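You operate a simulated robot arm through the tools that you are given. There is no shell and no other tool.

You are at the controls of a simulated robot arm. One attempt, no reset.

## Task
Stir a level blue scoop of Root feed into the grey bucket.
Fine: close the bin again, put the scoop back; lower the blue arm, wind the crank till no granules are left, raise the arm after; none spilt; the bucket and the other scoops stay. Set down upright: scoop.
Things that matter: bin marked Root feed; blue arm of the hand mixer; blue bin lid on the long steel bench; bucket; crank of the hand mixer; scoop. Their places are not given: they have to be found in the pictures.

The check looks at the end state, three seconds after you hand in, the way a careful person would. Anything else that was tipped, shoved, dropped, spilled or broken makes it a failure.

## Robot
A 7-joint arm with a two-finger parallel gripper, fixed in place. Base frame: the origin is on the floor under the middle of its stand, x ahead of it, y to its left, z up; the work surface is at about z = 800. Readings come in mm, degrees, newtons and seconds.
It reaches about 1247 mm from its shoulder. Its first joint turns from -132.0 to 132.0 degrees. Payload 3.91 kg.
The tool frame sits at the grasp point between the pads (the TCP): z along the fingers, y along the line on which they close. The tips reach 30 mm beyond it. The gripper opens to 110 mm. The fingers are 20 mm wide and 10 mm thick; the gripper's body (48 by 112 mm) begins 55 mm behind the TCP.
Orientation is that of the tool frame in the base frame, as [roll, pitch, yaw] about the fixed x, y, z axes, in that order (R = Rz(yaw) Ry(pitch) Rx(roll)). With the fingers straight down and closing along the base's y, the tool's x points along the base's -x, its y along +y and its z along -z.

## Interface
- The arm moves only by the tool step_arm. Its argument "motion" is one flat list of numbers, 7 for each row, row after row: the opening, from 0 (shut) to 1 (fully open), then the shift along the base's x, y, z in mm, then the turn, a rotation vector about the base's x, y, z in degrees. In form: [hand, tx, ty, tz, rx, ry, rz, hand, tx, ty, tz, rx, ry, rz, ...]. A call has 1 to 20 rows; each row is the pose to reach, as a shift and turn from the pose commanded when the call began. Rows are played at 5 a second. More than 50 mm and 8.6 degrees between two rows, or a gripper value outside its range, and nothing of the call is played. A pose out of reach is approached as far as the arm can. The call stops where the force on the tool passes 90 N (or 10 N more than at its start, if that is more) or the arm is blocked; 0.2 s more then pass. Each finger travels about 108 mm/s and halts on what it meets, pressing with about 25 N; the grip force reading is that of the motor and also rises with nothing between the fingers. The clock runs only during rows and for 0.2 s after the last one: add rows that repeat a pose to give the fingers time. The reply holds the time, the measured pose of the TCP, the force on the tool along the base axes, the opening and the grip force, in the units named above and with some noise, with the torque about the TCP (base axes, N m) and any sound that the robot's microphone picked up.
- Cameras (640 x 400 px; columns grow to the right, rows downward): "scene" is fixed at [400.1, 500.2, 1572.3]; the picture's right is [-0.12, 0.99, 0.00], its down [0.41, 0.05, -0.91] and it looks along [-0.90, -0.11, -0.42] (base axes); focal length 214 px, centre (320, 200). "wrist" rides on the gripper at [72, 17, -103] in the tool frame; the picture's right is [-0.23, 0.97, 0.00], its down [-0.76, -0.18, -0.62] and it looks along [-0.61, -0.14, 0.78] (tool axes); focal length 222 px, centre (320, 200).
- grab_frame(camera): a new picture of that camera. No time passes.
- measure_at(camera, pixels): there is no depth. For up to 12 entries [column, row, z] of the newest picture of that camera ("zoom" is the newest enlarged one), the place [x, y] in the base frame at which the ray of that pixel passes the height z, good to about 3 mm. No time passes.
- inspect(camera, box): a new picture of the part [left, top, right, bottom] of that camera's present view, enlarged. No time passes.
- job_done(): hands the job in; it is judged then, once.

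Unless the task says otherwise, let go and move clear before handing in.

The tools are called after "Emit:" as a command line: name --argument value ..., lists and objects as JSON in quotes. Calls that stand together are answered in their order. step_arm: Moves the arm, as the interface text tells. Its arguments: {"type":"object","properties":{"motion":{"type":"array","items":{"type":"number"}}},"required":["motion"]} The other tools are called the same way: grab_frame (camera) takes a picture; measure_at (camera, pixels) gives the place at which the rays of pixels pass given heights; inspect (camera, box) takes an enlarged picture of a part of a camera's view; job_done () hands the job in.

At the start:

```text
time_s: 0.0
ee_pos: [22.8, 448.5, 1425.2]
ee_rot: [-179.9, 0.0, 179.9]
force: [-0.1, 0.8, -0.1]
moment: [-0.01, -0.03, -0.02]
width: 109.9
finger_force: 0.2
```

scene: 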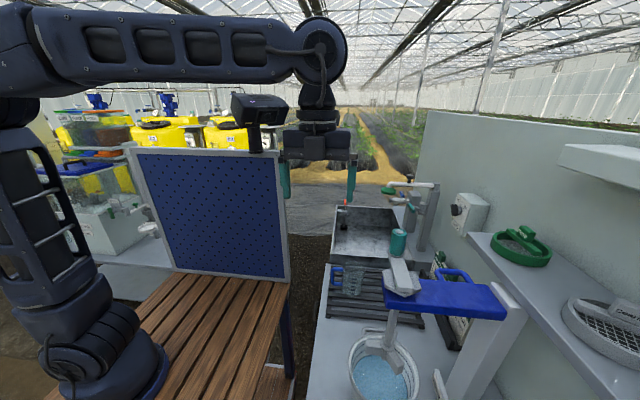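
wrist: 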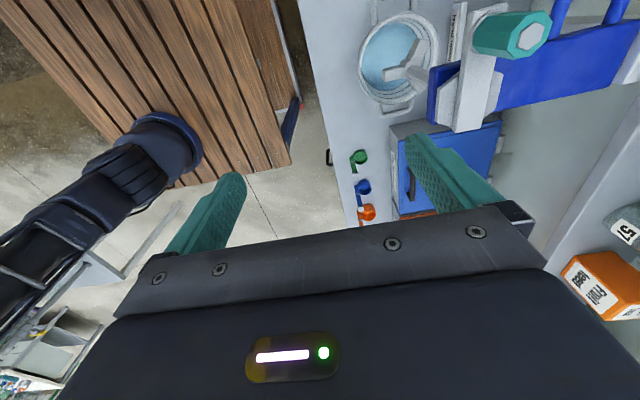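

The scene picture shows the mixer (blue arm around (440,298), bucket at (383,370)), and the wrist picture shows a blue lid and three small scoops near (358,160), (362,187), (367,212). I'll look closer before moving.

Emit:
inspect --camera "scene" --box '[320, 170, 560, 400]'

Emit:
inspect --camera "wrist" --box '[300, 0, 640, 230]'

Emit:
inspect --camera "scene" --box '[0, 80, 300, 280]'

```text
1.74 times, centred on (440, 285) of scene
```

zoom: 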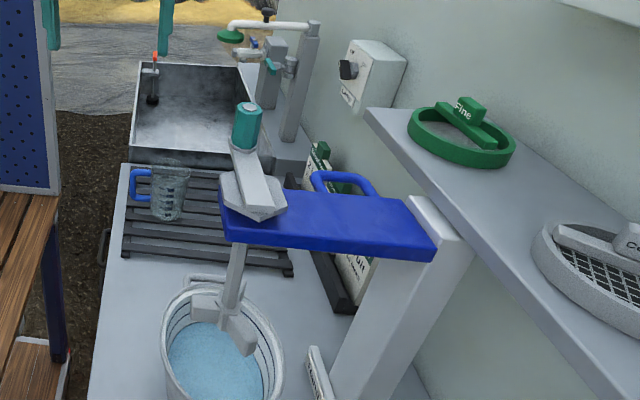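

```text
1.74 times, centred on (470, 115) of wrist
```

zoom: 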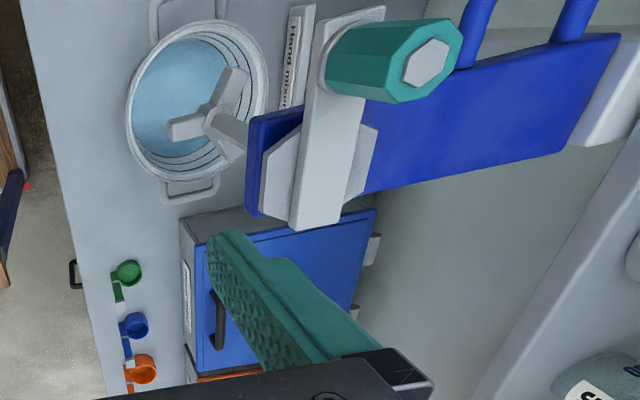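

```text
2.00 times, centred on (150, 180) of scene
```

zoom: 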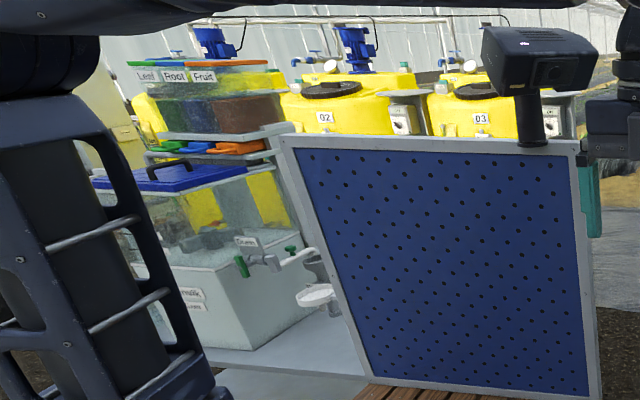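

The wrist view shows three measuring scoops (green, blue, orange) at the bench edge and blue-lidded bins beyond the mixer. I'll measure these with the wrist camera.

Emit:
grab_frame --camera "wrist"

Emit:
measure_at --camera "wrist" --pixels '[[398, 55, 800], [398, 55, 950], [358, 158, 800], [362, 187, 800], [367, 212, 800], [330, 157, 800], [450, 165, 900], [390, 125, 900], [500, 120, 900], [540, 37, 1200], [430, 100, 1150], [610, 40, 1150]]'

Emit:
measure_at --camera "scene" --pixels '[[383, 390, 800], [383, 350, 950], [398, 240, 1250], [400, 280, 1150], [500, 310, 1150], [350, 280, 850], [330, 275, 800], [375, 255, 800], [320, 390, 800]]'

```text
taken
```

wrist: 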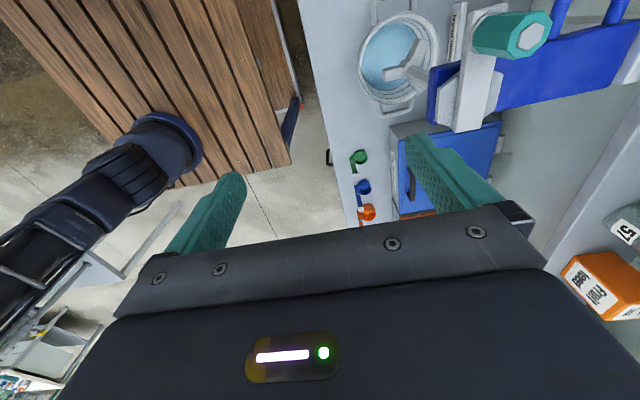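

```text
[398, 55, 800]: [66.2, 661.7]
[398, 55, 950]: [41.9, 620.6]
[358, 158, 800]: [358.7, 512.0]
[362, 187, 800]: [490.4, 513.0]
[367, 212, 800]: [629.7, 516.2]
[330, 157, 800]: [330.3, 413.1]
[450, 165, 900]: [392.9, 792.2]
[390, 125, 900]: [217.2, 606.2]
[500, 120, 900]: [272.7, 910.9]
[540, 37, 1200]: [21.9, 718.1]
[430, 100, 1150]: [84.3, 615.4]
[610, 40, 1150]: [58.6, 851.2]
```

```text
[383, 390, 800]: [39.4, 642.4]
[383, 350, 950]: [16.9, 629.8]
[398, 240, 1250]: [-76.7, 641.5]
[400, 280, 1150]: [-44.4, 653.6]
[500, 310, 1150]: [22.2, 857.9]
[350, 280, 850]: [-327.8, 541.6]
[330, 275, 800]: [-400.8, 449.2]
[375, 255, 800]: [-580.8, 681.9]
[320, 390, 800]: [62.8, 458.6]
```

The rough fixes put the bucket near (40,640), scoops along y≈513 at x≈360–630, and bins around (390,790). I'll move the hand forward and turn it 90° so the wrist camera looks toward +y at the bins.

Emit:
step_arm --motion '[1, 25, -10, 0, 0, 0, 7.5, 1, 50, -20, 0, 0, 0, 15, 1, 75, -30, 0, 0, 0, 22.5, 1, 100, -40, 0, 0, 0, 30, 1, 125, -50, 0, 0, 0, 37.5, 1, 150, -60, 0, 0, 0, 45, 1, 175, -70, 0, 0, 0, 52.5, 1, 200, -80, 0, 0, 0, 60, 1, 225, -90, 0, 0, 0, 67.5, 1, 250, -100, 0, 0, 0, 75, 1, 275, -110, 0, 0, 0, 82.5, 1, 300, -120, 0, 0, 0, 90]'

```text
time_s: 2.6
ee_pos: [323.1, 327.9, 1424.2]
ee_rot: [-179.9, 0.0, -89.9]
force: [0.4, 0.7, 0.0]
moment: [0.04, -0.04, 0.03]
width: 109.9
finger_force: 0.0
```

The arm reached (323,328,1424) with the camera now facing +y. I'll look at both cameras.

Emit:
grab_frame --camera "wrist"

Emit:
grab_frame --camera "scene"

```text
taken
```

wrist: 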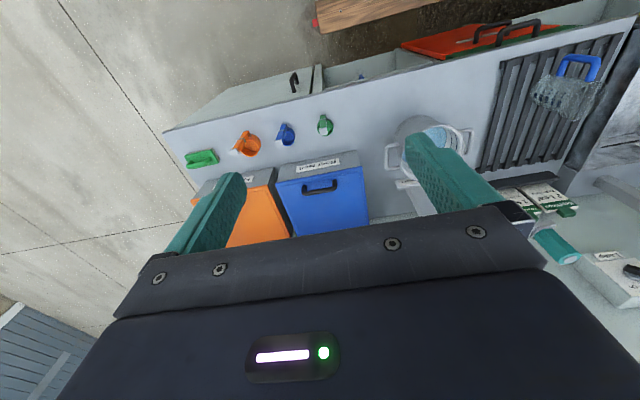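

```text
taken
```

scene: 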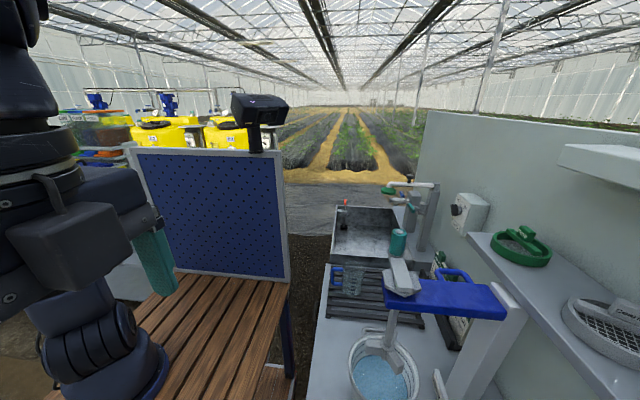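

The turned view shows an orange and a blue lidded bin (250,210)/(320,195), three scoops at (250,143), (287,135), (325,125), and more lids at the top. I'll zoom in to read the labels.

Emit:
inspect --camera "wrist" --box '[170, 70, 420, 240]'

Emit:
inspect --camera "wrist" --box '[380, 0, 640, 160]'

Emit:
inspect --camera "wrist" --box '[480, 130, 640, 290]'

```text
2.35 times, centred on (295, 155) of wrist
```

zoom: 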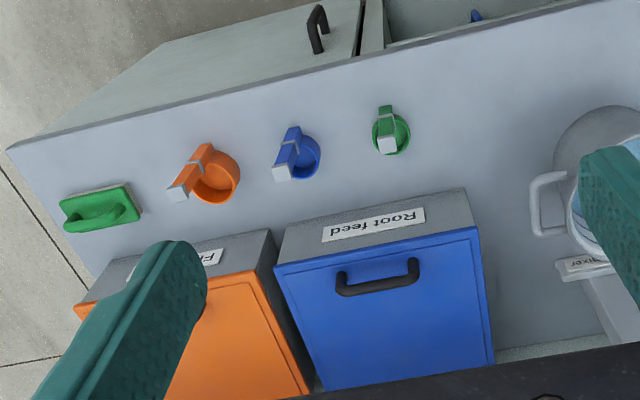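

```text
2.46 times, centred on (510, 80) of wrist
```

zoom: 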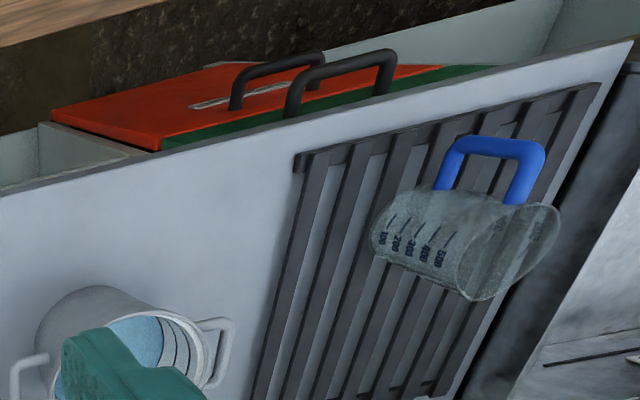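

```text
2.50 times, centred on (560, 210) of wrist
```

zoom: 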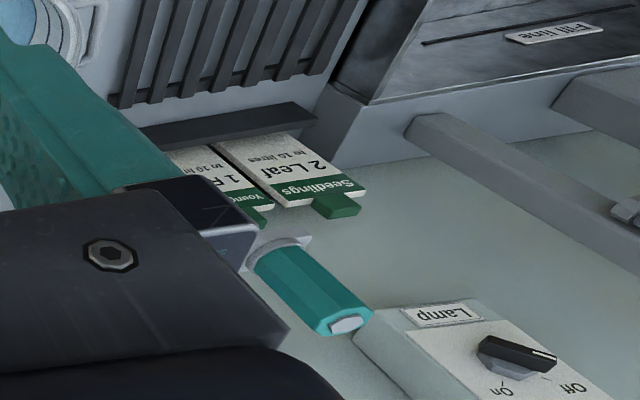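

The blue-lidded bin is labelled "Root feed", and the blue scoop lies in front of it between orange and green. I'll descend for a closer view.

Emit:
step_arm --motion '[1, 20, 0, -45, 0, 0, 0, 1, 40, 0, -90, 0, 0, 0, 1, 60, 0, -135, 0, 0, 0, 1, 80, 0, -180, 0, 0, 0, 1, 100, 0, -225, 0, 0, 0]'

Emit:
grab_frame --camera "wrist"

```text
time_s: 3.8
ee_pos: [421.5, 327.5, 1198.6]
ee_rot: [-179.8, 0.1, -89.9]
force: [-0.6, -0.8, 0.0]
moment: [0.02, -0.01, -0.01]
width: 110.0
finger_force: 0.1
```

```text
taken
```

wrist: 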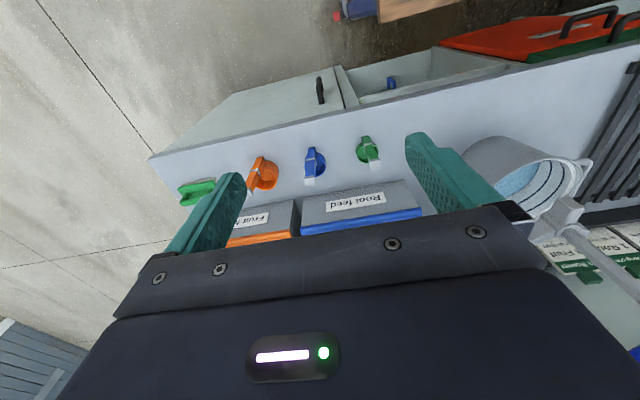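

Emit:
inspect --camera "wrist" --box '[170, 100, 430, 250]'

Emit:
inspect --camera "wrist" --box '[270, 120, 400, 200]'

Emit:
inspect --camera "wrist" --box '[420, 120, 640, 280]'

```text
2.46 times, centred on (300, 175) of wrist
```

zoom: 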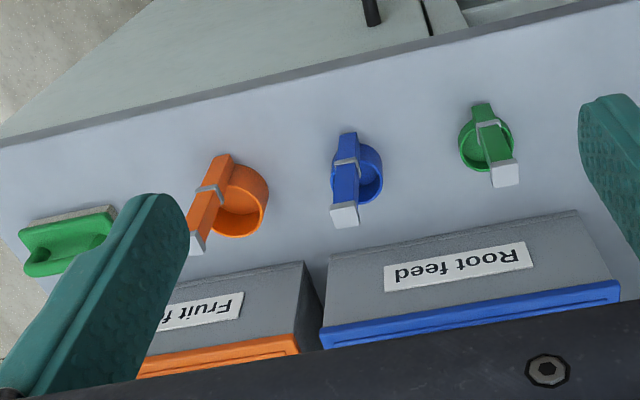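

```text
4.92 times, centred on (335, 160) of wrist
```

zoom: 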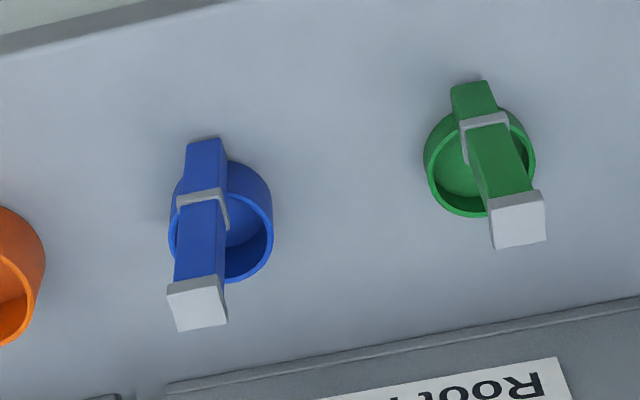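

```text
2.50 times, centred on (530, 200) of wrist
```

zoom: 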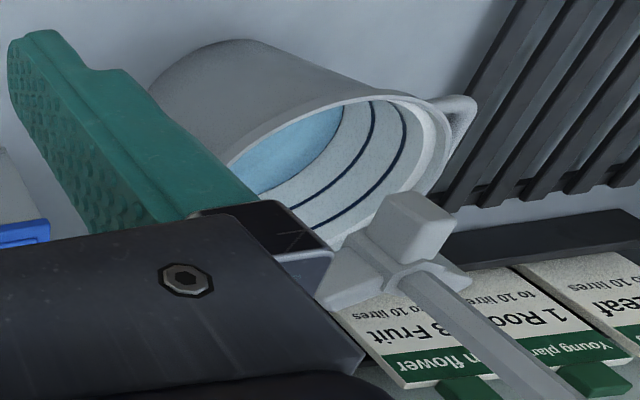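

The scoops are dipper-style: a cup with an upright square post (grey cap) on its −y side. I'll measure the blue scoop's base, rim and cap, plus bin corners.

Emit:
grab_frame --camera "wrist"

Emit:
measure_at --camera "wrist" --pixels '[[311.6, 148, 800], [310.6, 182, 860], [310.6, 182, 880], [310.6, 182, 900], [310.6, 182, 920], [315, 160, 840], [384, 181, 950], [301, 197, 950], [421, 208, 1000], [303, 232, 1000], [500, 140, 950], [592, 160, 950]]'

Emit:
inspect --camera "wrist" --box '[290, 130, 350, 195]'

```text
taken
```

wrist: 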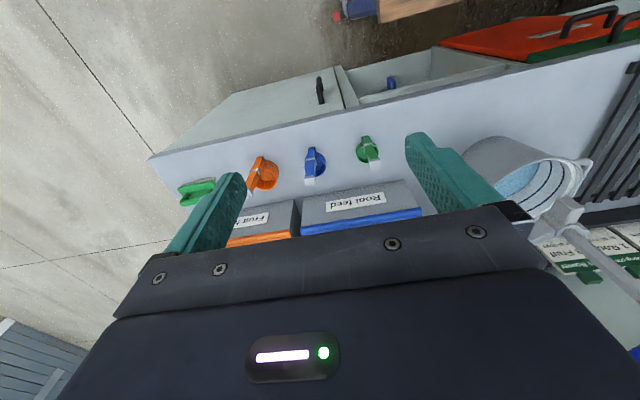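

```text
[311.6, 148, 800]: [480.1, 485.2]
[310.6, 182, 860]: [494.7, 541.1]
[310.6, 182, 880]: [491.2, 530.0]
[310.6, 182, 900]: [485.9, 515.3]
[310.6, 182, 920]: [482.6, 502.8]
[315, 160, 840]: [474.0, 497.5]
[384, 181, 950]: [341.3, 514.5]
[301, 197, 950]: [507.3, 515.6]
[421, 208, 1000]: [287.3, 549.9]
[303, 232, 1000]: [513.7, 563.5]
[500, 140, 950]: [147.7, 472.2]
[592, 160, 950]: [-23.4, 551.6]
```

```text
6.15 times, centred on (320, 162) of wrist
```

zoom: 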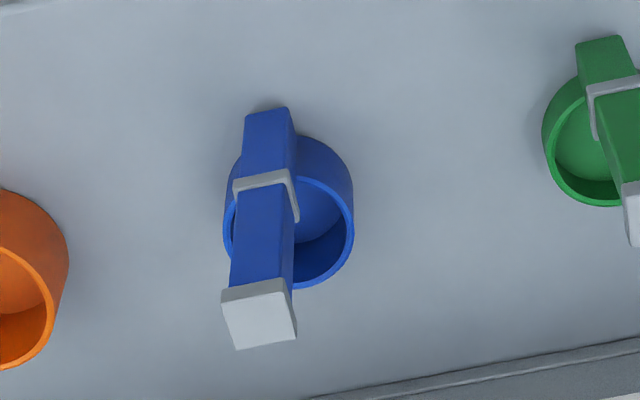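

The post of the blue scoop stands near (481,492) with its cap at about z≈930, and the bin front is near y≈515–560. I'll rise and move over to see the bin lid and the mixer from above.

Emit:
step_arm --motion '[1, 0, 20, 30, 0, 0, 0, 1, 0, 40, 60, 0, 0, 0, 1, 0, 70, 90, 0, 0, 0, 1, 0, 110, 110, 0, 0, 0, 1, 0, 150, 130, 0, 0, 0, 1, 0, 190, 150, 0, 0, 0]'

Emit:
grab_frame --camera "wrist"

Emit:
grab_frame --camera "scene"

```text
time_s: 5.2
ee_pos: [423.6, 517.3, 1351.1]
ee_rot: [-179.9, 0.0, -90.0]
force: [0.5, -0.5, 0.8]
moment: [0.05, 0.02, -0.02]
width: 109.9
finger_force: 0.0
```

```text
taken
```

wrist: 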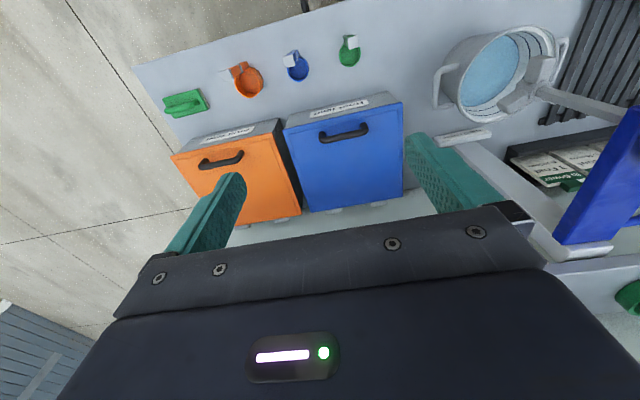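

```text
taken
```

scene: 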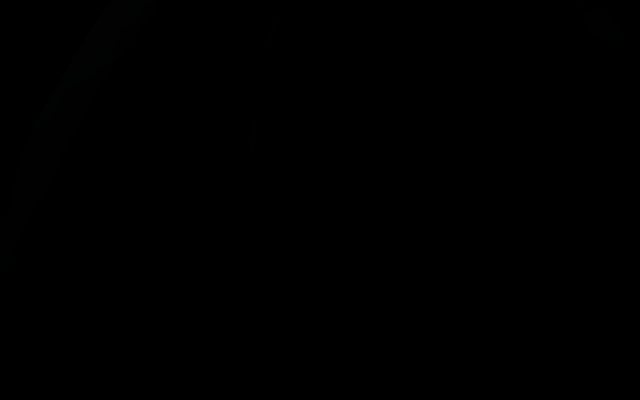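

The scene camera is blocked by the arm for now, but the wrist view clearly shows both bins with hinges at the back (y+). Let me zoom in and measure the lid.

Emit:
inspect --camera "wrist" --box '[265, 80, 425, 225]'

Emit:
inspect --camera "wrist" --box '[420, 10, 640, 160]'

Emit:
inspect --camera "wrist" --box '[150, 20, 380, 150]'

```text
2.76 times, centred on (345, 152) of wrist
```

zoom: 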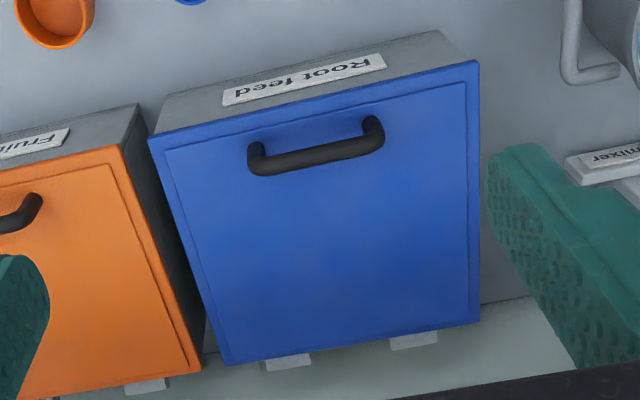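

```text
2.67 times, centred on (530, 85) of wrist
```

zoom: 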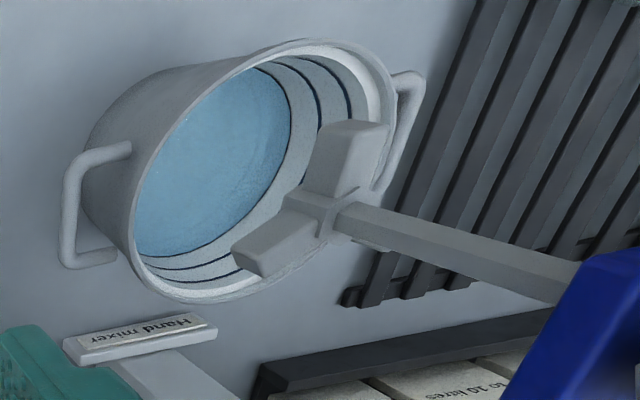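

```text
2.78 times, centred on (265, 85) of wrist
```

zoom: 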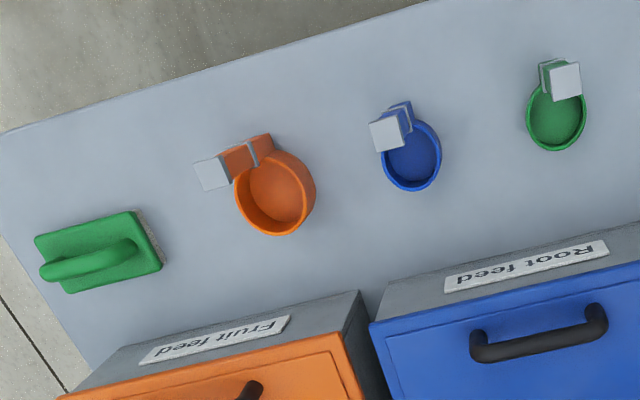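

The lid has two hinges at its rear, a bar handle near its front edge. Before planning, I'll turn the hand so the wrist camera looks toward −x at the mixer.

Emit:
step_arm --motion '[1, 0, -10, 0, 0, 0, 8, 1, 0, -20, 0, 0, 0, 16, 1, 0, -30, 0, 0, 0, 24, 1, 0, -40, 0, 0, 0, 32, 1, 0, -50, 0, 0, 0, 40, 1, 0, -60, 0, 0, 0, 48, 1, 0, -60, 0, 0, 0, 56, 1, 0, -60, 0, 0, 0, 64, 1, 0, -60, 0, 0, 0, 72, 1, 0, -60, 0, 0, 0, 80, 1, 0, -60, 0, 0, 0, 88, 1, 0, -60, 0, 0, 0, 90]'

Emit:
step_arm --motion '[1, 0, 0, 0, 0, 8, 0, 1, 0, 0, 0, 0, 16, 0, 1, 0, 0, 0, 0, 24, 0, 1, 0, 0, 0, 0, 32, 0, 1, 0, 0, 0, 0, 40, 0]'

Emit:
grab_frame --camera "wrist"

Emit:
grab_frame --camera "scene"

```text
time_s: 7.8
ee_pos: [423.3, 458.5, 1349.7]
ee_rot: [180.0, 0.0, 0.1]
force: [0.6, -0.1, -0.5]
moment: [0.0, 0.04, 0.02]
width: 109.9
finger_force: 0.0
```

```text
time_s: 9.0
ee_pos: [422.6, 458.4, 1350.3]
ee_rot: [-179.9, 40.2, 0.0]
force: [0.1, -0.3, 0.7]
moment: [-0.04, -0.01, -0.01]
width: 110.1
finger_force: 0.1
```

```text
taken
```

wrist: 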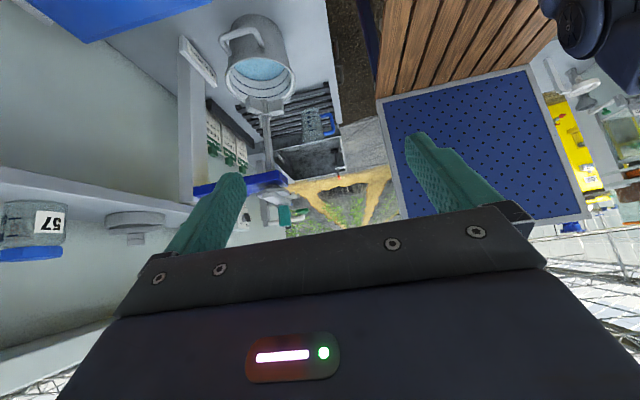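

```text
taken
```

scene: 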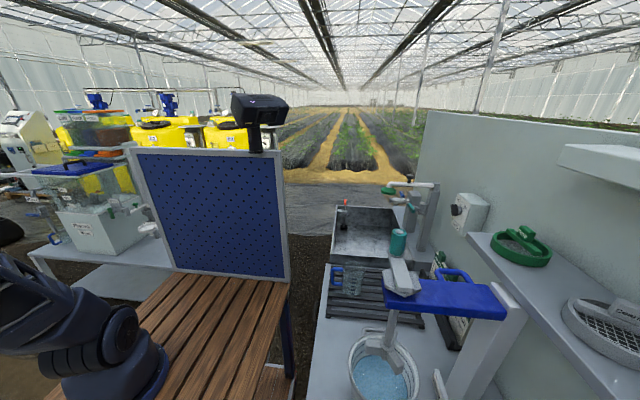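

Emit:
inspect --camera "wrist" --box '[160, 0, 350, 230]'

Emit:
inspect --camera "scene" --box '[340, 210, 540, 400]'

Emit:
inspect --camera "scene" --box '[360, 220, 440, 310]'

```text
1.74 times, centred on (255, 115) of wrist
```

zoom: 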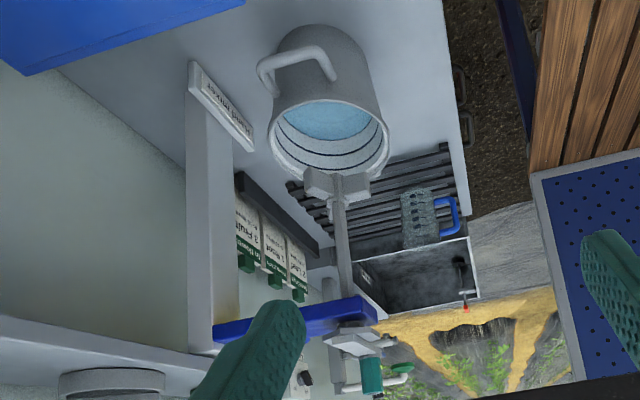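

```text
2.11 times, centred on (440, 305) of scene
```

zoom: 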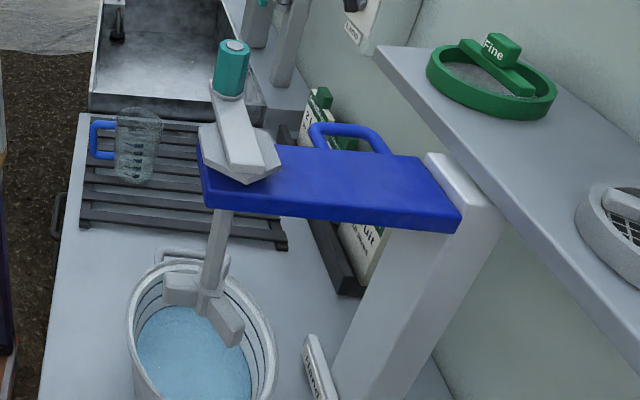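

```text
4.44 times, centred on (400, 265) of scene
```

zoom: 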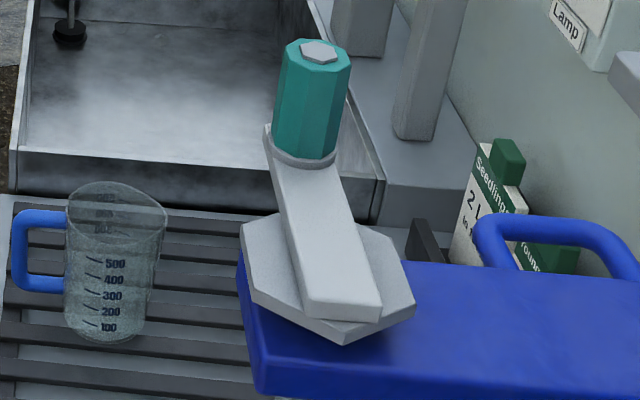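

The mixer has a blue arm with a U-handle, a horizontal crank with a vertical teal grip at about (398,240) in scene, and paddles hanging above the water. Next I'll level the hand and swing it horizontal toward +y to view the bin front and lid handle edge-on.

Emit:
step_arm --motion '[1, 0, -15, -10, 0, -8, 0, 1, 0, -30, -20, 0, -16, 0, 1, 0, -45, -30, 0, -24, 0, 1, 0, -60, -40, 0, -32, 0, 1, 0, -80, -50, 0, -40, 0]'

Emit:
step_arm --motion '[1, 0, -10, -20, 8, 0, 0, 1, 0, -20, -40, 16, 0, 0, 1, 0, -30, -60, 24, 0, 0, 1, 0, -30, -80, 32, 0, 0, 1, 0, -30, -100, 40, 0, 0, 1, 0, -30, -120, 48, 0, 0, 1, 0, -30, -140, 56, 0, 0, 1, 0, -30, -160, 64, 0, 0, 1, 0, -30, -180, 72, 0, 0, 1, 0, -30, -190, 80, 0, 0, 1, 0, -30, -200, 88, 0, 0, 1, 0, -30, -200, 90, 0, 0]'

Emit:
grab_frame --camera "wrist"

```text
time_s: 10.2
ee_pos: [424.9, 377.7, 1298.2]
ee_rot: [179.9, -0.1, 0.0]
force: [1.0, 0.6, 0.8]
moment: [-0.04, 0.05, 0.0]
width: 110.2
finger_force: 0.0
```

```text
time_s: 13.0
ee_pos: [555.7, 159.2, 1153.8]
ee_rot: [-92.4, -1.8, -13.4]
force: [1.9, 0.7, -0.8]
moment: [0.09, -0.03, 0.17]
width: 109.9
finger_force: 0.1
out of reach, approached as far as the arm can: row 6, 7, 8, 9, 10, 11, 12
stopped in row 12: the arm was blocked; the commanded pose is now the measured one
```

```text
taken
```

wrist: 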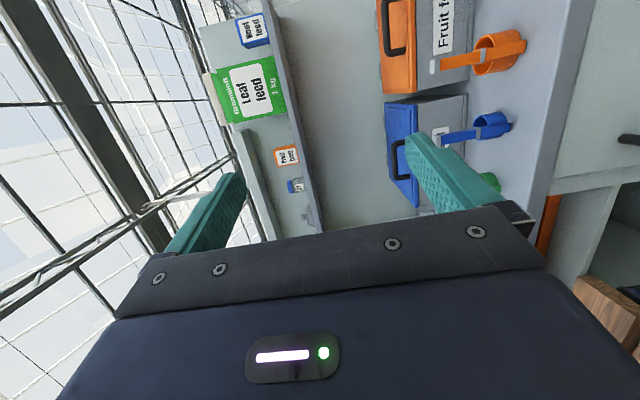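

That orientation ran out of reach (arm deviated to (556,159,1154)), but the sideways view shows the bin and scoops edge-on (image right = down). Let me zoom in before backing off.

Emit:
inspect --camera "wrist" --box '[370, 0, 560, 220]'

Emit:
inspect --camera "wrist" --box '[420, 80, 530, 160]'

Emit:
inspect --camera "wrist" --box '[190, 0, 340, 240]'

Emit:
grab_frame --camera "scene"

```text
1.82 times, centred on (465, 110) of wrist
```

zoom: 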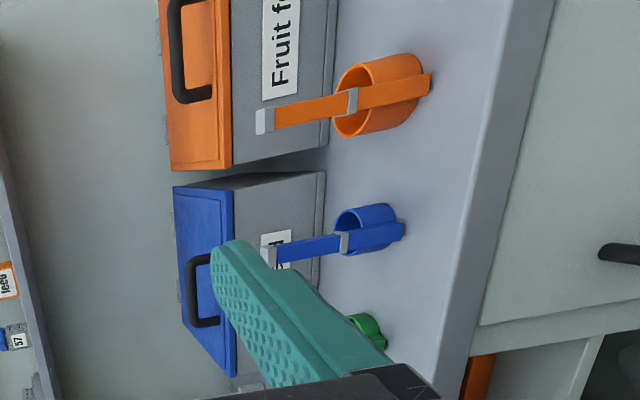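

```text
5.00 times, centred on (475, 120) of wrist
```

zoom: 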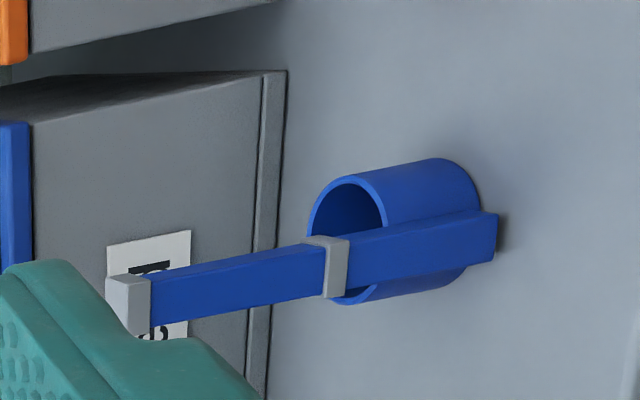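

```text
1.67 times, centred on (265, 120) of wrist
```

zoom: 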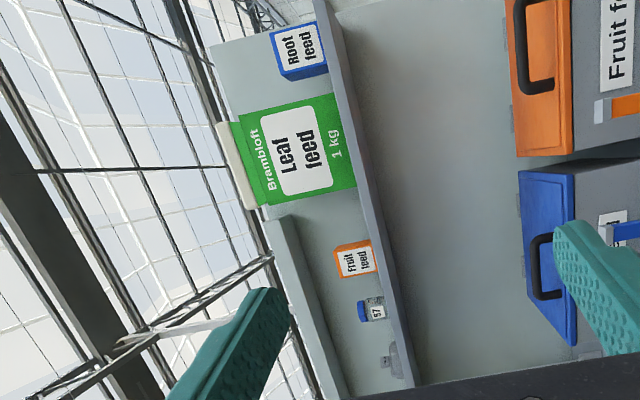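

```text
taken
```

scene: 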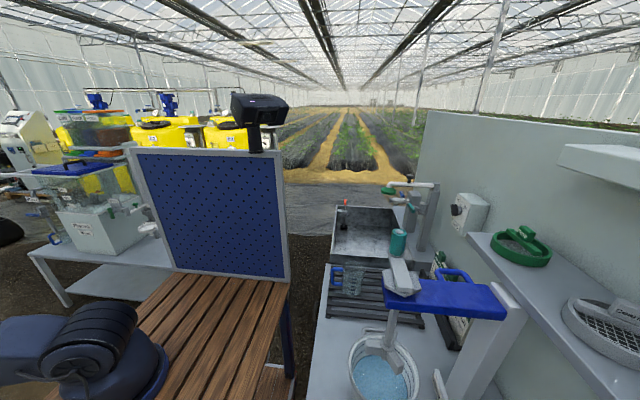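

The scoop is confirmed as a cup with a straight upright post on its −y side, ring at rim height, cap on top. I'll back out to a comfortable vertical pose.

Emit:
step_arm --motion '[1, -20, 30, 20, -8, 0, 0, 1, -40, 60, 40, -16, 0, 0, 1, -60, 90, 60, -24, 0, 0, 1, -80, 120, 80, -32, 0, 0, 1, -100, 150, 110, -40, 0, 0, 1, -120, 180, 140, -48, 0, 0, 1, -135, 200, 170, -56, 0, 0, 1, -135, 220, 190, -64, 0, 0, 1, -135, 240, 200, -72, 0, 0, 1, -135, 260, 200, -80, 0, 0, 1, -135, 280, 200, -87.6, 0, 0]'

```text
time_s: 15.4
ee_pos: [418.3, 438.8, 1355.3]
ee_rot: [179.8, -13.4, 1.4]
force: [0.5, -1.8, 0.1]
moment: [0.08, 0.02, 0.0]
width: 110.1
finger_force: 0.1
```

Back near vertical. I'll level it fully and hover over the bin for measuring.

Emit:
step_arm --motion '[1, 25, 40, 10, 0, 6.7, -0.7, 1, 50, 80, 20, 0, 13.4, -1.4, 1, 72, 120, 20, 0, 13.4, -1.4, 1, 72, 160, 20, 0, 13.4, -1.4]'

Emit:
grab_frame --camera "wrist"

```text
time_s: 16.4
ee_pos: [492.3, 598.7, 1373.4]
ee_rot: [179.9, -0.1, -0.1]
force: [0.0, -0.3, 0.7]
moment: [0.05, -0.03, 0.0]
width: 110.0
finger_force: 0.0
```

```text
taken
```

wrist: 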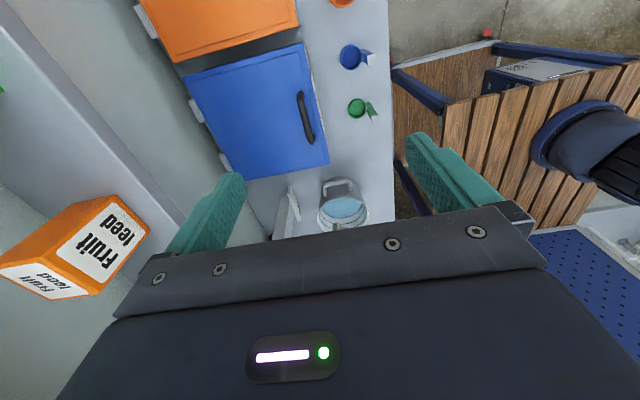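

Now the lid is seen from above with its corners at about (185,75), (300,42), (328,162), (225,178). I'll zoom for accurate corner picks.

Emit:
inspect --camera "wrist" --box '[170, 30, 350, 190]'

Emit:
inspect --camera "wrist" --box '[320, 30, 400, 130]'

```text
2.50 times, centred on (260, 110) of wrist
```

zoom: 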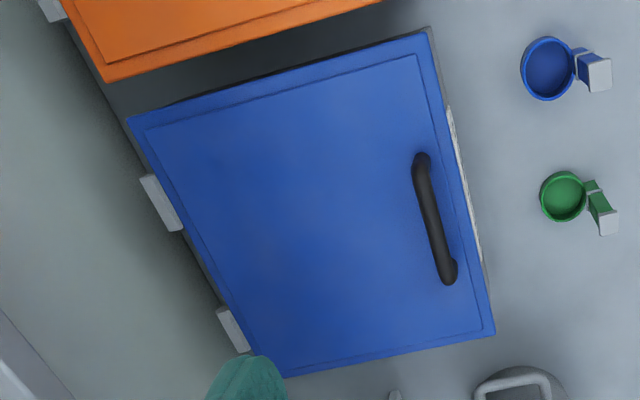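

```text
4.00 times, centred on (360, 80) of wrist
```

zoom: 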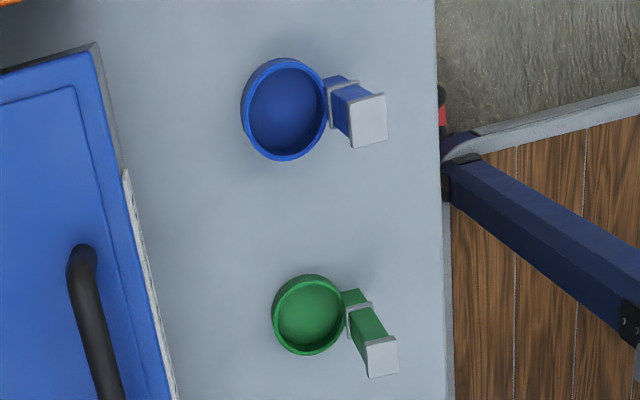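

Emit:
measure_at --camera "wrist" --pixels '[[303.2, 44, 1000], [183.2, 77.2, 1000], [330, 163.2, 1000], [246, 180.8, 1000], [303.2, 44, 960], [183.2, 77.2, 960], [330, 163.2, 960], [246, 180.8, 960], [300.8, 93.2, 1030], [310.8, 141.2, 1030], [196, 111.2, 1000], [224.8, 162, 1000]]'

Emit:
measure_at --camera "zoom" --pixels '[[285, 110, 800], [285, 110, 860], [248, 130, 860], [328, 105, 860], [288, 62, 860], [283, 158, 860], [370, 120, 930], [335, 100, 860], [437, 100, 800], [445, 390, 800]]'

```text
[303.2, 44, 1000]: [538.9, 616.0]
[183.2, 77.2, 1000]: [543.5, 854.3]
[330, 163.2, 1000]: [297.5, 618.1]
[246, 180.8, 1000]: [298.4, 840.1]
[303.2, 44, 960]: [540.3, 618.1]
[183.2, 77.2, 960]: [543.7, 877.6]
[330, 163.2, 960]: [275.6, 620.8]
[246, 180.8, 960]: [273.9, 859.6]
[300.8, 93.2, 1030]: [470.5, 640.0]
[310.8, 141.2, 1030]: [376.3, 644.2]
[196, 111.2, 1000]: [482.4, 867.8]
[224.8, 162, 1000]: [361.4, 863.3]
```

```text
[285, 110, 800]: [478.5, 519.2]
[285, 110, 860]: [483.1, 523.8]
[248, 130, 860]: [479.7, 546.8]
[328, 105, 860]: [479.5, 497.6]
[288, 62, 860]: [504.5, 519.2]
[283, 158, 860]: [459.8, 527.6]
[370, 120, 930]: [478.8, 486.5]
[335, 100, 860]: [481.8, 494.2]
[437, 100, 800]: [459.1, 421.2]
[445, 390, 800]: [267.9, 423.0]
```

Triangulating roughly, the lid seems to be at z≈915, spanning x≈258–541, y≈623–906. I'll take a second view from lower down to refine it.

Emit:
step_arm --motion '[1, 0, 10, -45, 0, 0, 0, 1, 0, 20, -90, 0, 0, 0, 1, 0, 30, -135, 0, 0, 0, 1, 0, 40, -180, 0, 0, 0]'

Emit:
grab_frame --camera "wrist"

Emit:
inspect --camera "wrist" --box '[120, 0, 380, 200]'

```text
time_s: 17.4
ee_pos: [490.9, 639.4, 1195.7]
ee_rot: [179.9, -0.1, 0.0]
force: [0.0, -0.3, 0.2]
moment: [0.01, -0.02, -0.01]
width: 110.1
finger_force: 0.1
```

```text
taken
```

wrist: 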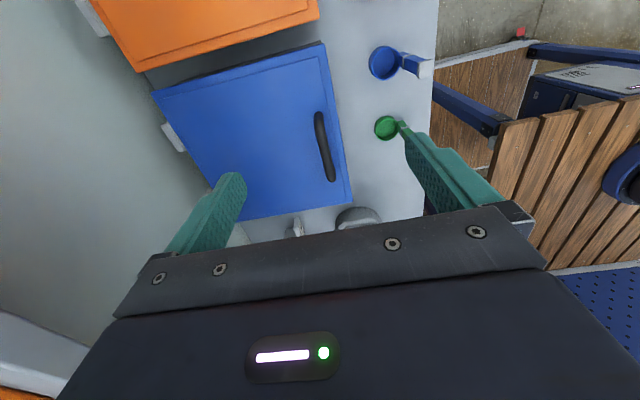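

```text
2.00 times, centred on (250, 100) of wrist
```

zoom: 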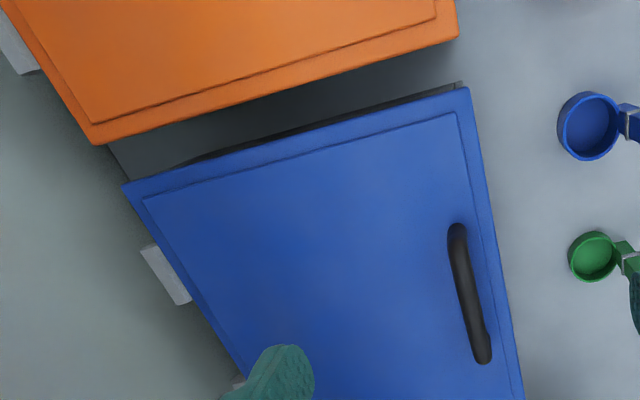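

Emit:
measure_at --camera "wrist" --pixels '[[324, 44, 1000], [324, 44, 920], [151.5, 93.5, 1000], [151.5, 93.5, 920], [352, 203, 1000], [352, 203, 920], [318.5, 114, 1000], [318.5, 114, 940], [332.5, 180, 1000], [332.5, 180, 940], [385, 63, 800], [385, 63, 860]]'

```text
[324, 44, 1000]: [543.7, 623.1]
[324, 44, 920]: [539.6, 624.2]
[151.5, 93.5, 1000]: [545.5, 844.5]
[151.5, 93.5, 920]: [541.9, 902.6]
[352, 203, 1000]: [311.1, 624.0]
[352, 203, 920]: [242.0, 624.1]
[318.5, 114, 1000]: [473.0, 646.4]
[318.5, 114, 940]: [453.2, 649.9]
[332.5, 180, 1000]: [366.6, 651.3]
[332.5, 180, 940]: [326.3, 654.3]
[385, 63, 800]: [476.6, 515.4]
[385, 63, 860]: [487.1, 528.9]
```

Combining views, I estimate the lid top at z≈938 (x 261–540, y 622–890), with the bar handle centred near (402,650) at z≈965 and a shelf edge at about (y 807, z 1250) above the hinge. I'll go above the bar with the fingers half open and look again.

Emit:
step_arm --motion '[0.5, -40, 0, -30, 0, 0, 0, 0.5, -70, 5, -70, 0, 0, 0, 0.5, -89, 10, -110, 0, 0, 0]'

Emit:
grab_frame --camera "wrist"

Emit:
inspect --camera "wrist" --box '[200, 60, 440, 220]'

```text
refused: row 2 steps farther than a row can; nothing moved
```

```text
taken
```

wrist: 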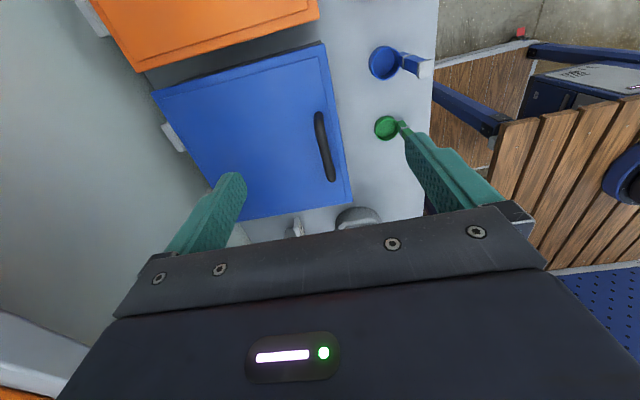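

```text
2.50 times, centred on (320, 140) of wrist
```

zoom: 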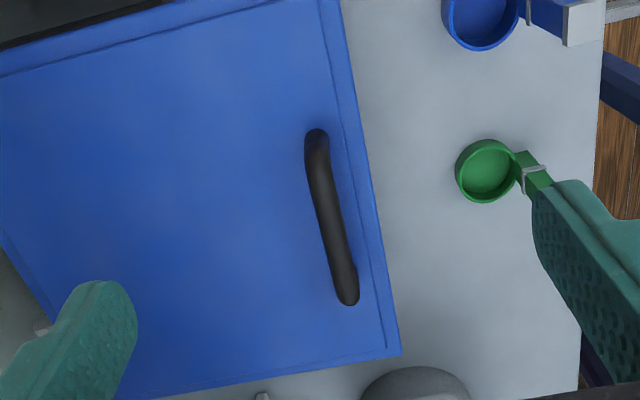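

The step was too long (50 mm total per row), so nothing moved. I'll use shorter rows.

Emit:
step_arm --motion '[0.5, -30, 3, -30, 0, 0, 0, 0.5, -60, 6, -60, 0, 0, 0, 0.5, -89, 10, -90, 0, 0, 0, 0.5, -89, 10, -110, 0, 0, 0]'

Emit:
grab_frame --camera "wrist"

Emit:
inspect --camera "wrist" --box '[200, 60, 440, 220]'

```text
time_s: 18.4
ee_pos: [401.8, 649.2, 1084.0]
ee_rot: [179.8, -0.1, -0.1]
force: [-0.3, 0.5, 0.0]
moment: [0.02, -0.01, -0.01]
width: 55.1
finger_force: 0.0
```

```text
taken
```

wrist: 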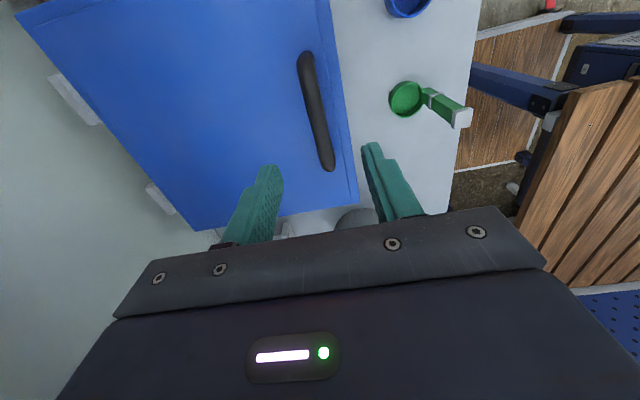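

```text
2.50 times, centred on (320, 140) of wrist
```

zoom: 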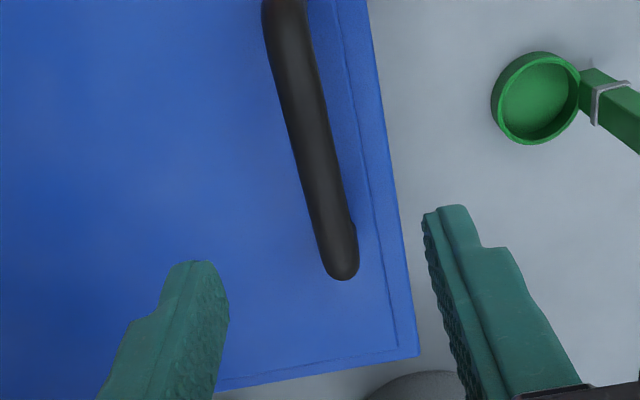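

The TCP axis projects to about (320,120) at bar height and the bar is at column ≈318 there, so y alignment is good. I'll descend in stages, watching force.

Emit:
step_arm --motion '[0.5, 0, 1, -30, 0, 0, 0, 0.5, 0, 1, -60, 0, 0, 0, 0.5, 0, 1, -80, 0, 0, 0]'

Emit:
inspect --camera "wrist" --box '[200, 20, 440, 220]'

```text
time_s: 19.2
ee_pos: [401.0, 649.7, 1002.5]
ee_rot: [179.8, -0.1, 0.0]
force: [-0.8, 0.2, 1.0]
moment: [0.03, -0.02, 0.0]
width: 54.8
finger_force: 0.1
```

```text
2.00 times, centred on (320, 120) of wrist
```

zoom: 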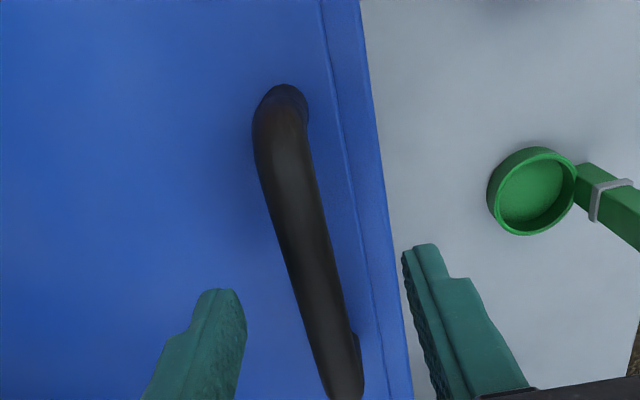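

Tips are at z≈972, just above the bar. I'll narrow the opening to keep both fingers over the lid and feel down for the lid surface.

Emit:
step_arm --motion '[0.36, 0, 0, 0, 0, 0, 0, 0.36, 0, 0, -5, 0, 0, 0, 0.36, 0, 0, -10, 0, 0, 0, 0.36, 0, 0, -15, 0, 0, 0]'

Emit:
inspect --camera "wrist" --box '[200, 20, 440, 220]'

```text
time_s: 20.2
ee_pos: [402.2, 649.7, 989.5]
ee_rot: [179.9, 0.0, -0.1]
force: [-0.6, -0.1, -0.6]
moment: [0.01, -0.02, 0.04]
width: 39.6
finger_force: 0.0
```

```text
2.00 times, centred on (320, 120) of wrist
```

zoom: 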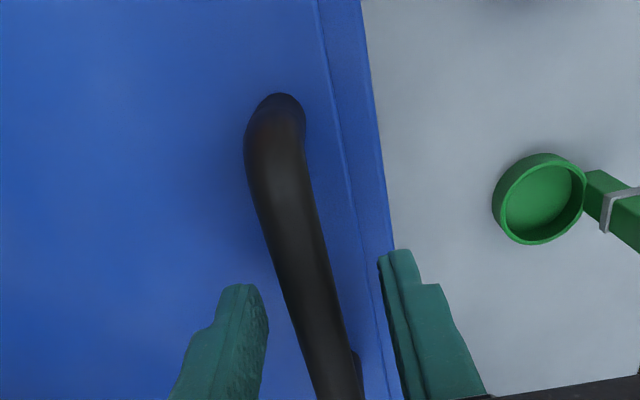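

No contact yet at TCP z≈989. Continue down in 4 mm steps.

Emit:
step_arm --motion '[0.36, 0, 0, -4, 0, 0, 0, 0.36, 0, 0, -8, 0, 0, 0, 0.36, 0, 0, -8, 0, 0, 0]'

Emit:
step_arm --motion '[0.36, 0, 0, -4, 0, 0, 0, 0.36, 0, 0, -8, 0, 0, 0, 0.36, 0, 0, -8, 0, 0, 0]'

Emit:
inspect --camera "wrist" --box '[200, 20, 440, 220]'

```text
time_s: 21.0
ee_pos: [403.0, 649.3, 981.4]
ee_rot: [179.9, 0.0, 0.0]
force: [-0.7, -1.3, 0.4]
moment: [0.0, 0.0, 0.01]
width: 39.7
finger_force: 0.0
```

```text
time_s: 21.8
ee_pos: [402.9, 649.4, 973.3]
ee_rot: [179.9, -0.1, 0.1]
force: [0.8, 0.8, 0.5]
moment: [-0.03, -0.03, 0.01]
width: 39.5
finger_force: 0.0
```

```text
2.00 times, centred on (320, 120) of wrist
```

zoom: 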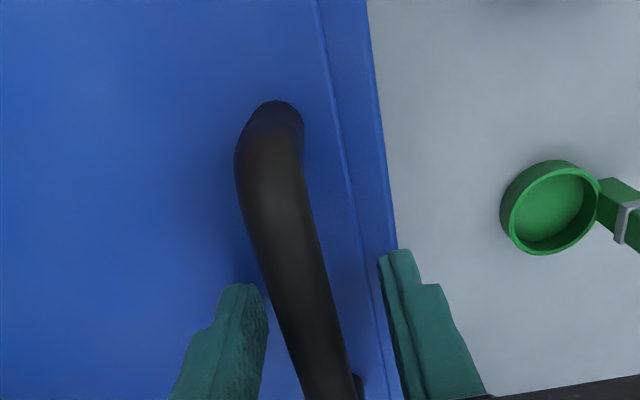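

Still no contact with tips at z≈943. The bar passes between the pads, so I'll close on it here.

Emit:
step_arm --motion '[0.2, 0, 0, 0, 0, 0, 0, 0, 0, 0, 0, 0, 0, 0, 0, 0, 0, 0, 0, 0, 0]'

Emit:
inspect --camera "wrist" --box '[200, 20, 440, 220]'

```text
time_s: 22.6
ee_pos: [402.4, 651.7, 974.3]
ee_rot: [179.9, -0.1, 0.1]
force: [3.3, 24.2, -3.9]
moment: [0.04, 0.16, 0.02]
width: 15.6
finger_force: 44.9
```

```text
2.00 times, centred on (320, 120) of wrist
```

zoom: 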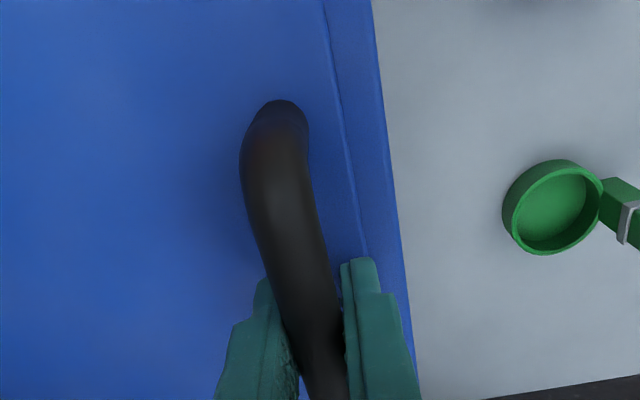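

The fingers closed on the bar at 15.6 mm width, with a side force showing the bar is ~2–3 mm further +y. I'll regrip slightly higher and recentred so the tips clear the lid as it rotates.

Emit:
step_arm --motion '[0.3, 0, 0, 0, 0, 0, 0, 0.36, 0, 3, 4, 0, 0, 0, 0.36, 0, 3, 8, 0, 0, 0, 0, 0, 3, 8, 0, 0, 0, 0, 0, 3, 8, 0, 0, 0, 0, 0, 3, 8, 0, 0, 0]'

```text
time_s: 24.0
ee_pos: [402.3, 651.0, 980.9]
ee_rot: [179.7, 0.1, 0.0]
force: [-6.3, -38.1, 1.7]
moment: [-0.39, -0.04, 0.01]
width: 15.7
finger_force: 45.4
```

Bar is at y≈651.2. I'll lift gently along the hinge arc about 5° first.

Emit:
step_arm --motion '[0, 0, -1.5, 0, 0, 0, 0, 0, 0, -1, 7, 0, 0, 0, 0, 0, 0.5, 14, 0, 0, 0, 0, 0, 2.5, 21, 0, 0, 0]'

Emit:
inspect --camera "wrist" --box '[200, 20, 440, 220]'

```text
time_s: 25.0
ee_pos: [402.5, 656.2, 1003.0]
ee_rot: [179.9, -0.1, 0.0]
force: [-3.9, -9.6, -1.7]
moment: [-0.23, 0.14, 0.02]
width: 15.8
finger_force: 45.2
```

```text
2.00 times, centred on (320, 120) of wrist
```

zoom: 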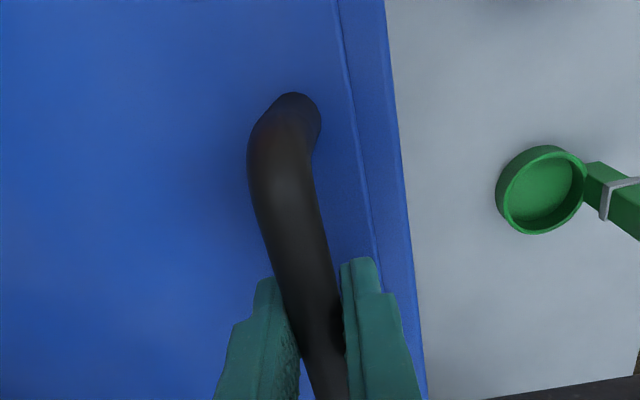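

The lid follows with little force. I'll continue to about 20°.

Emit:
step_arm --motion '[0, 0, 3, 10.5, 0, 0, 0, 0, 0, 6.3, 20.7, 0, 0, 0, 0, 0, 10, 31, 0, 0, 0, 0, 0, 14.3, 40.8, 0, 0, 0, 0, 0, 19, 50.5, 0, 0, 0, 0, 0, 24.1, 60.2, 0, 0, 0]'

Emit:
grab_frame --camera "wrist"

```text
time_s: 26.4
ee_pos: [402.3, 679.9, 1062.8]
ee_rot: [179.9, -0.2, -0.1]
force: [-5.1, -16.4, 3.0]
moment: [-0.42, 0.03, 0.22]
width: 15.9
finger_force: 45.2
```

```text
taken
```

wrist: 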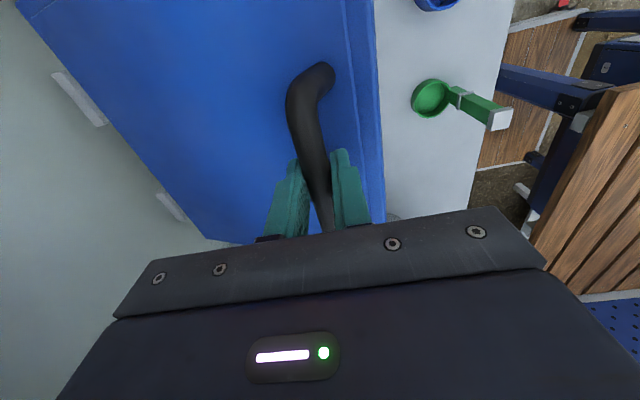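

The lid is at about 20° with very little weight felt. I'll open the fingers slightly to see if the lid holds itself.

Emit:
step_arm --motion '[0.25, 0, 0, 0, 0, 0, 0, 0.3, 0, 0, 0, 0, 0, 0, 0.3, 0, 0, 0, 0, 0, 0]'

Emit:
grab_frame --camera "wrist"

```text
time_s: 27.2
ee_pos: [402.9, 680.6, 1063.7]
ee_rot: [179.8, -0.1, -0.1]
force: [0.0, -0.5, 0.2]
moment: [-0.05, 0.0, 0.02]
width: 33.0
finger_force: 0.1
```

```text
taken
```

wrist: 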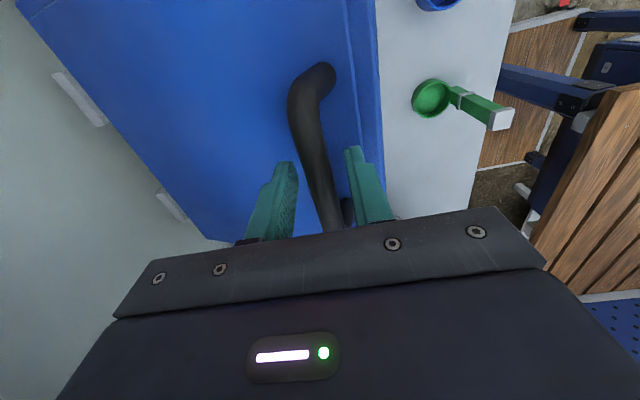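

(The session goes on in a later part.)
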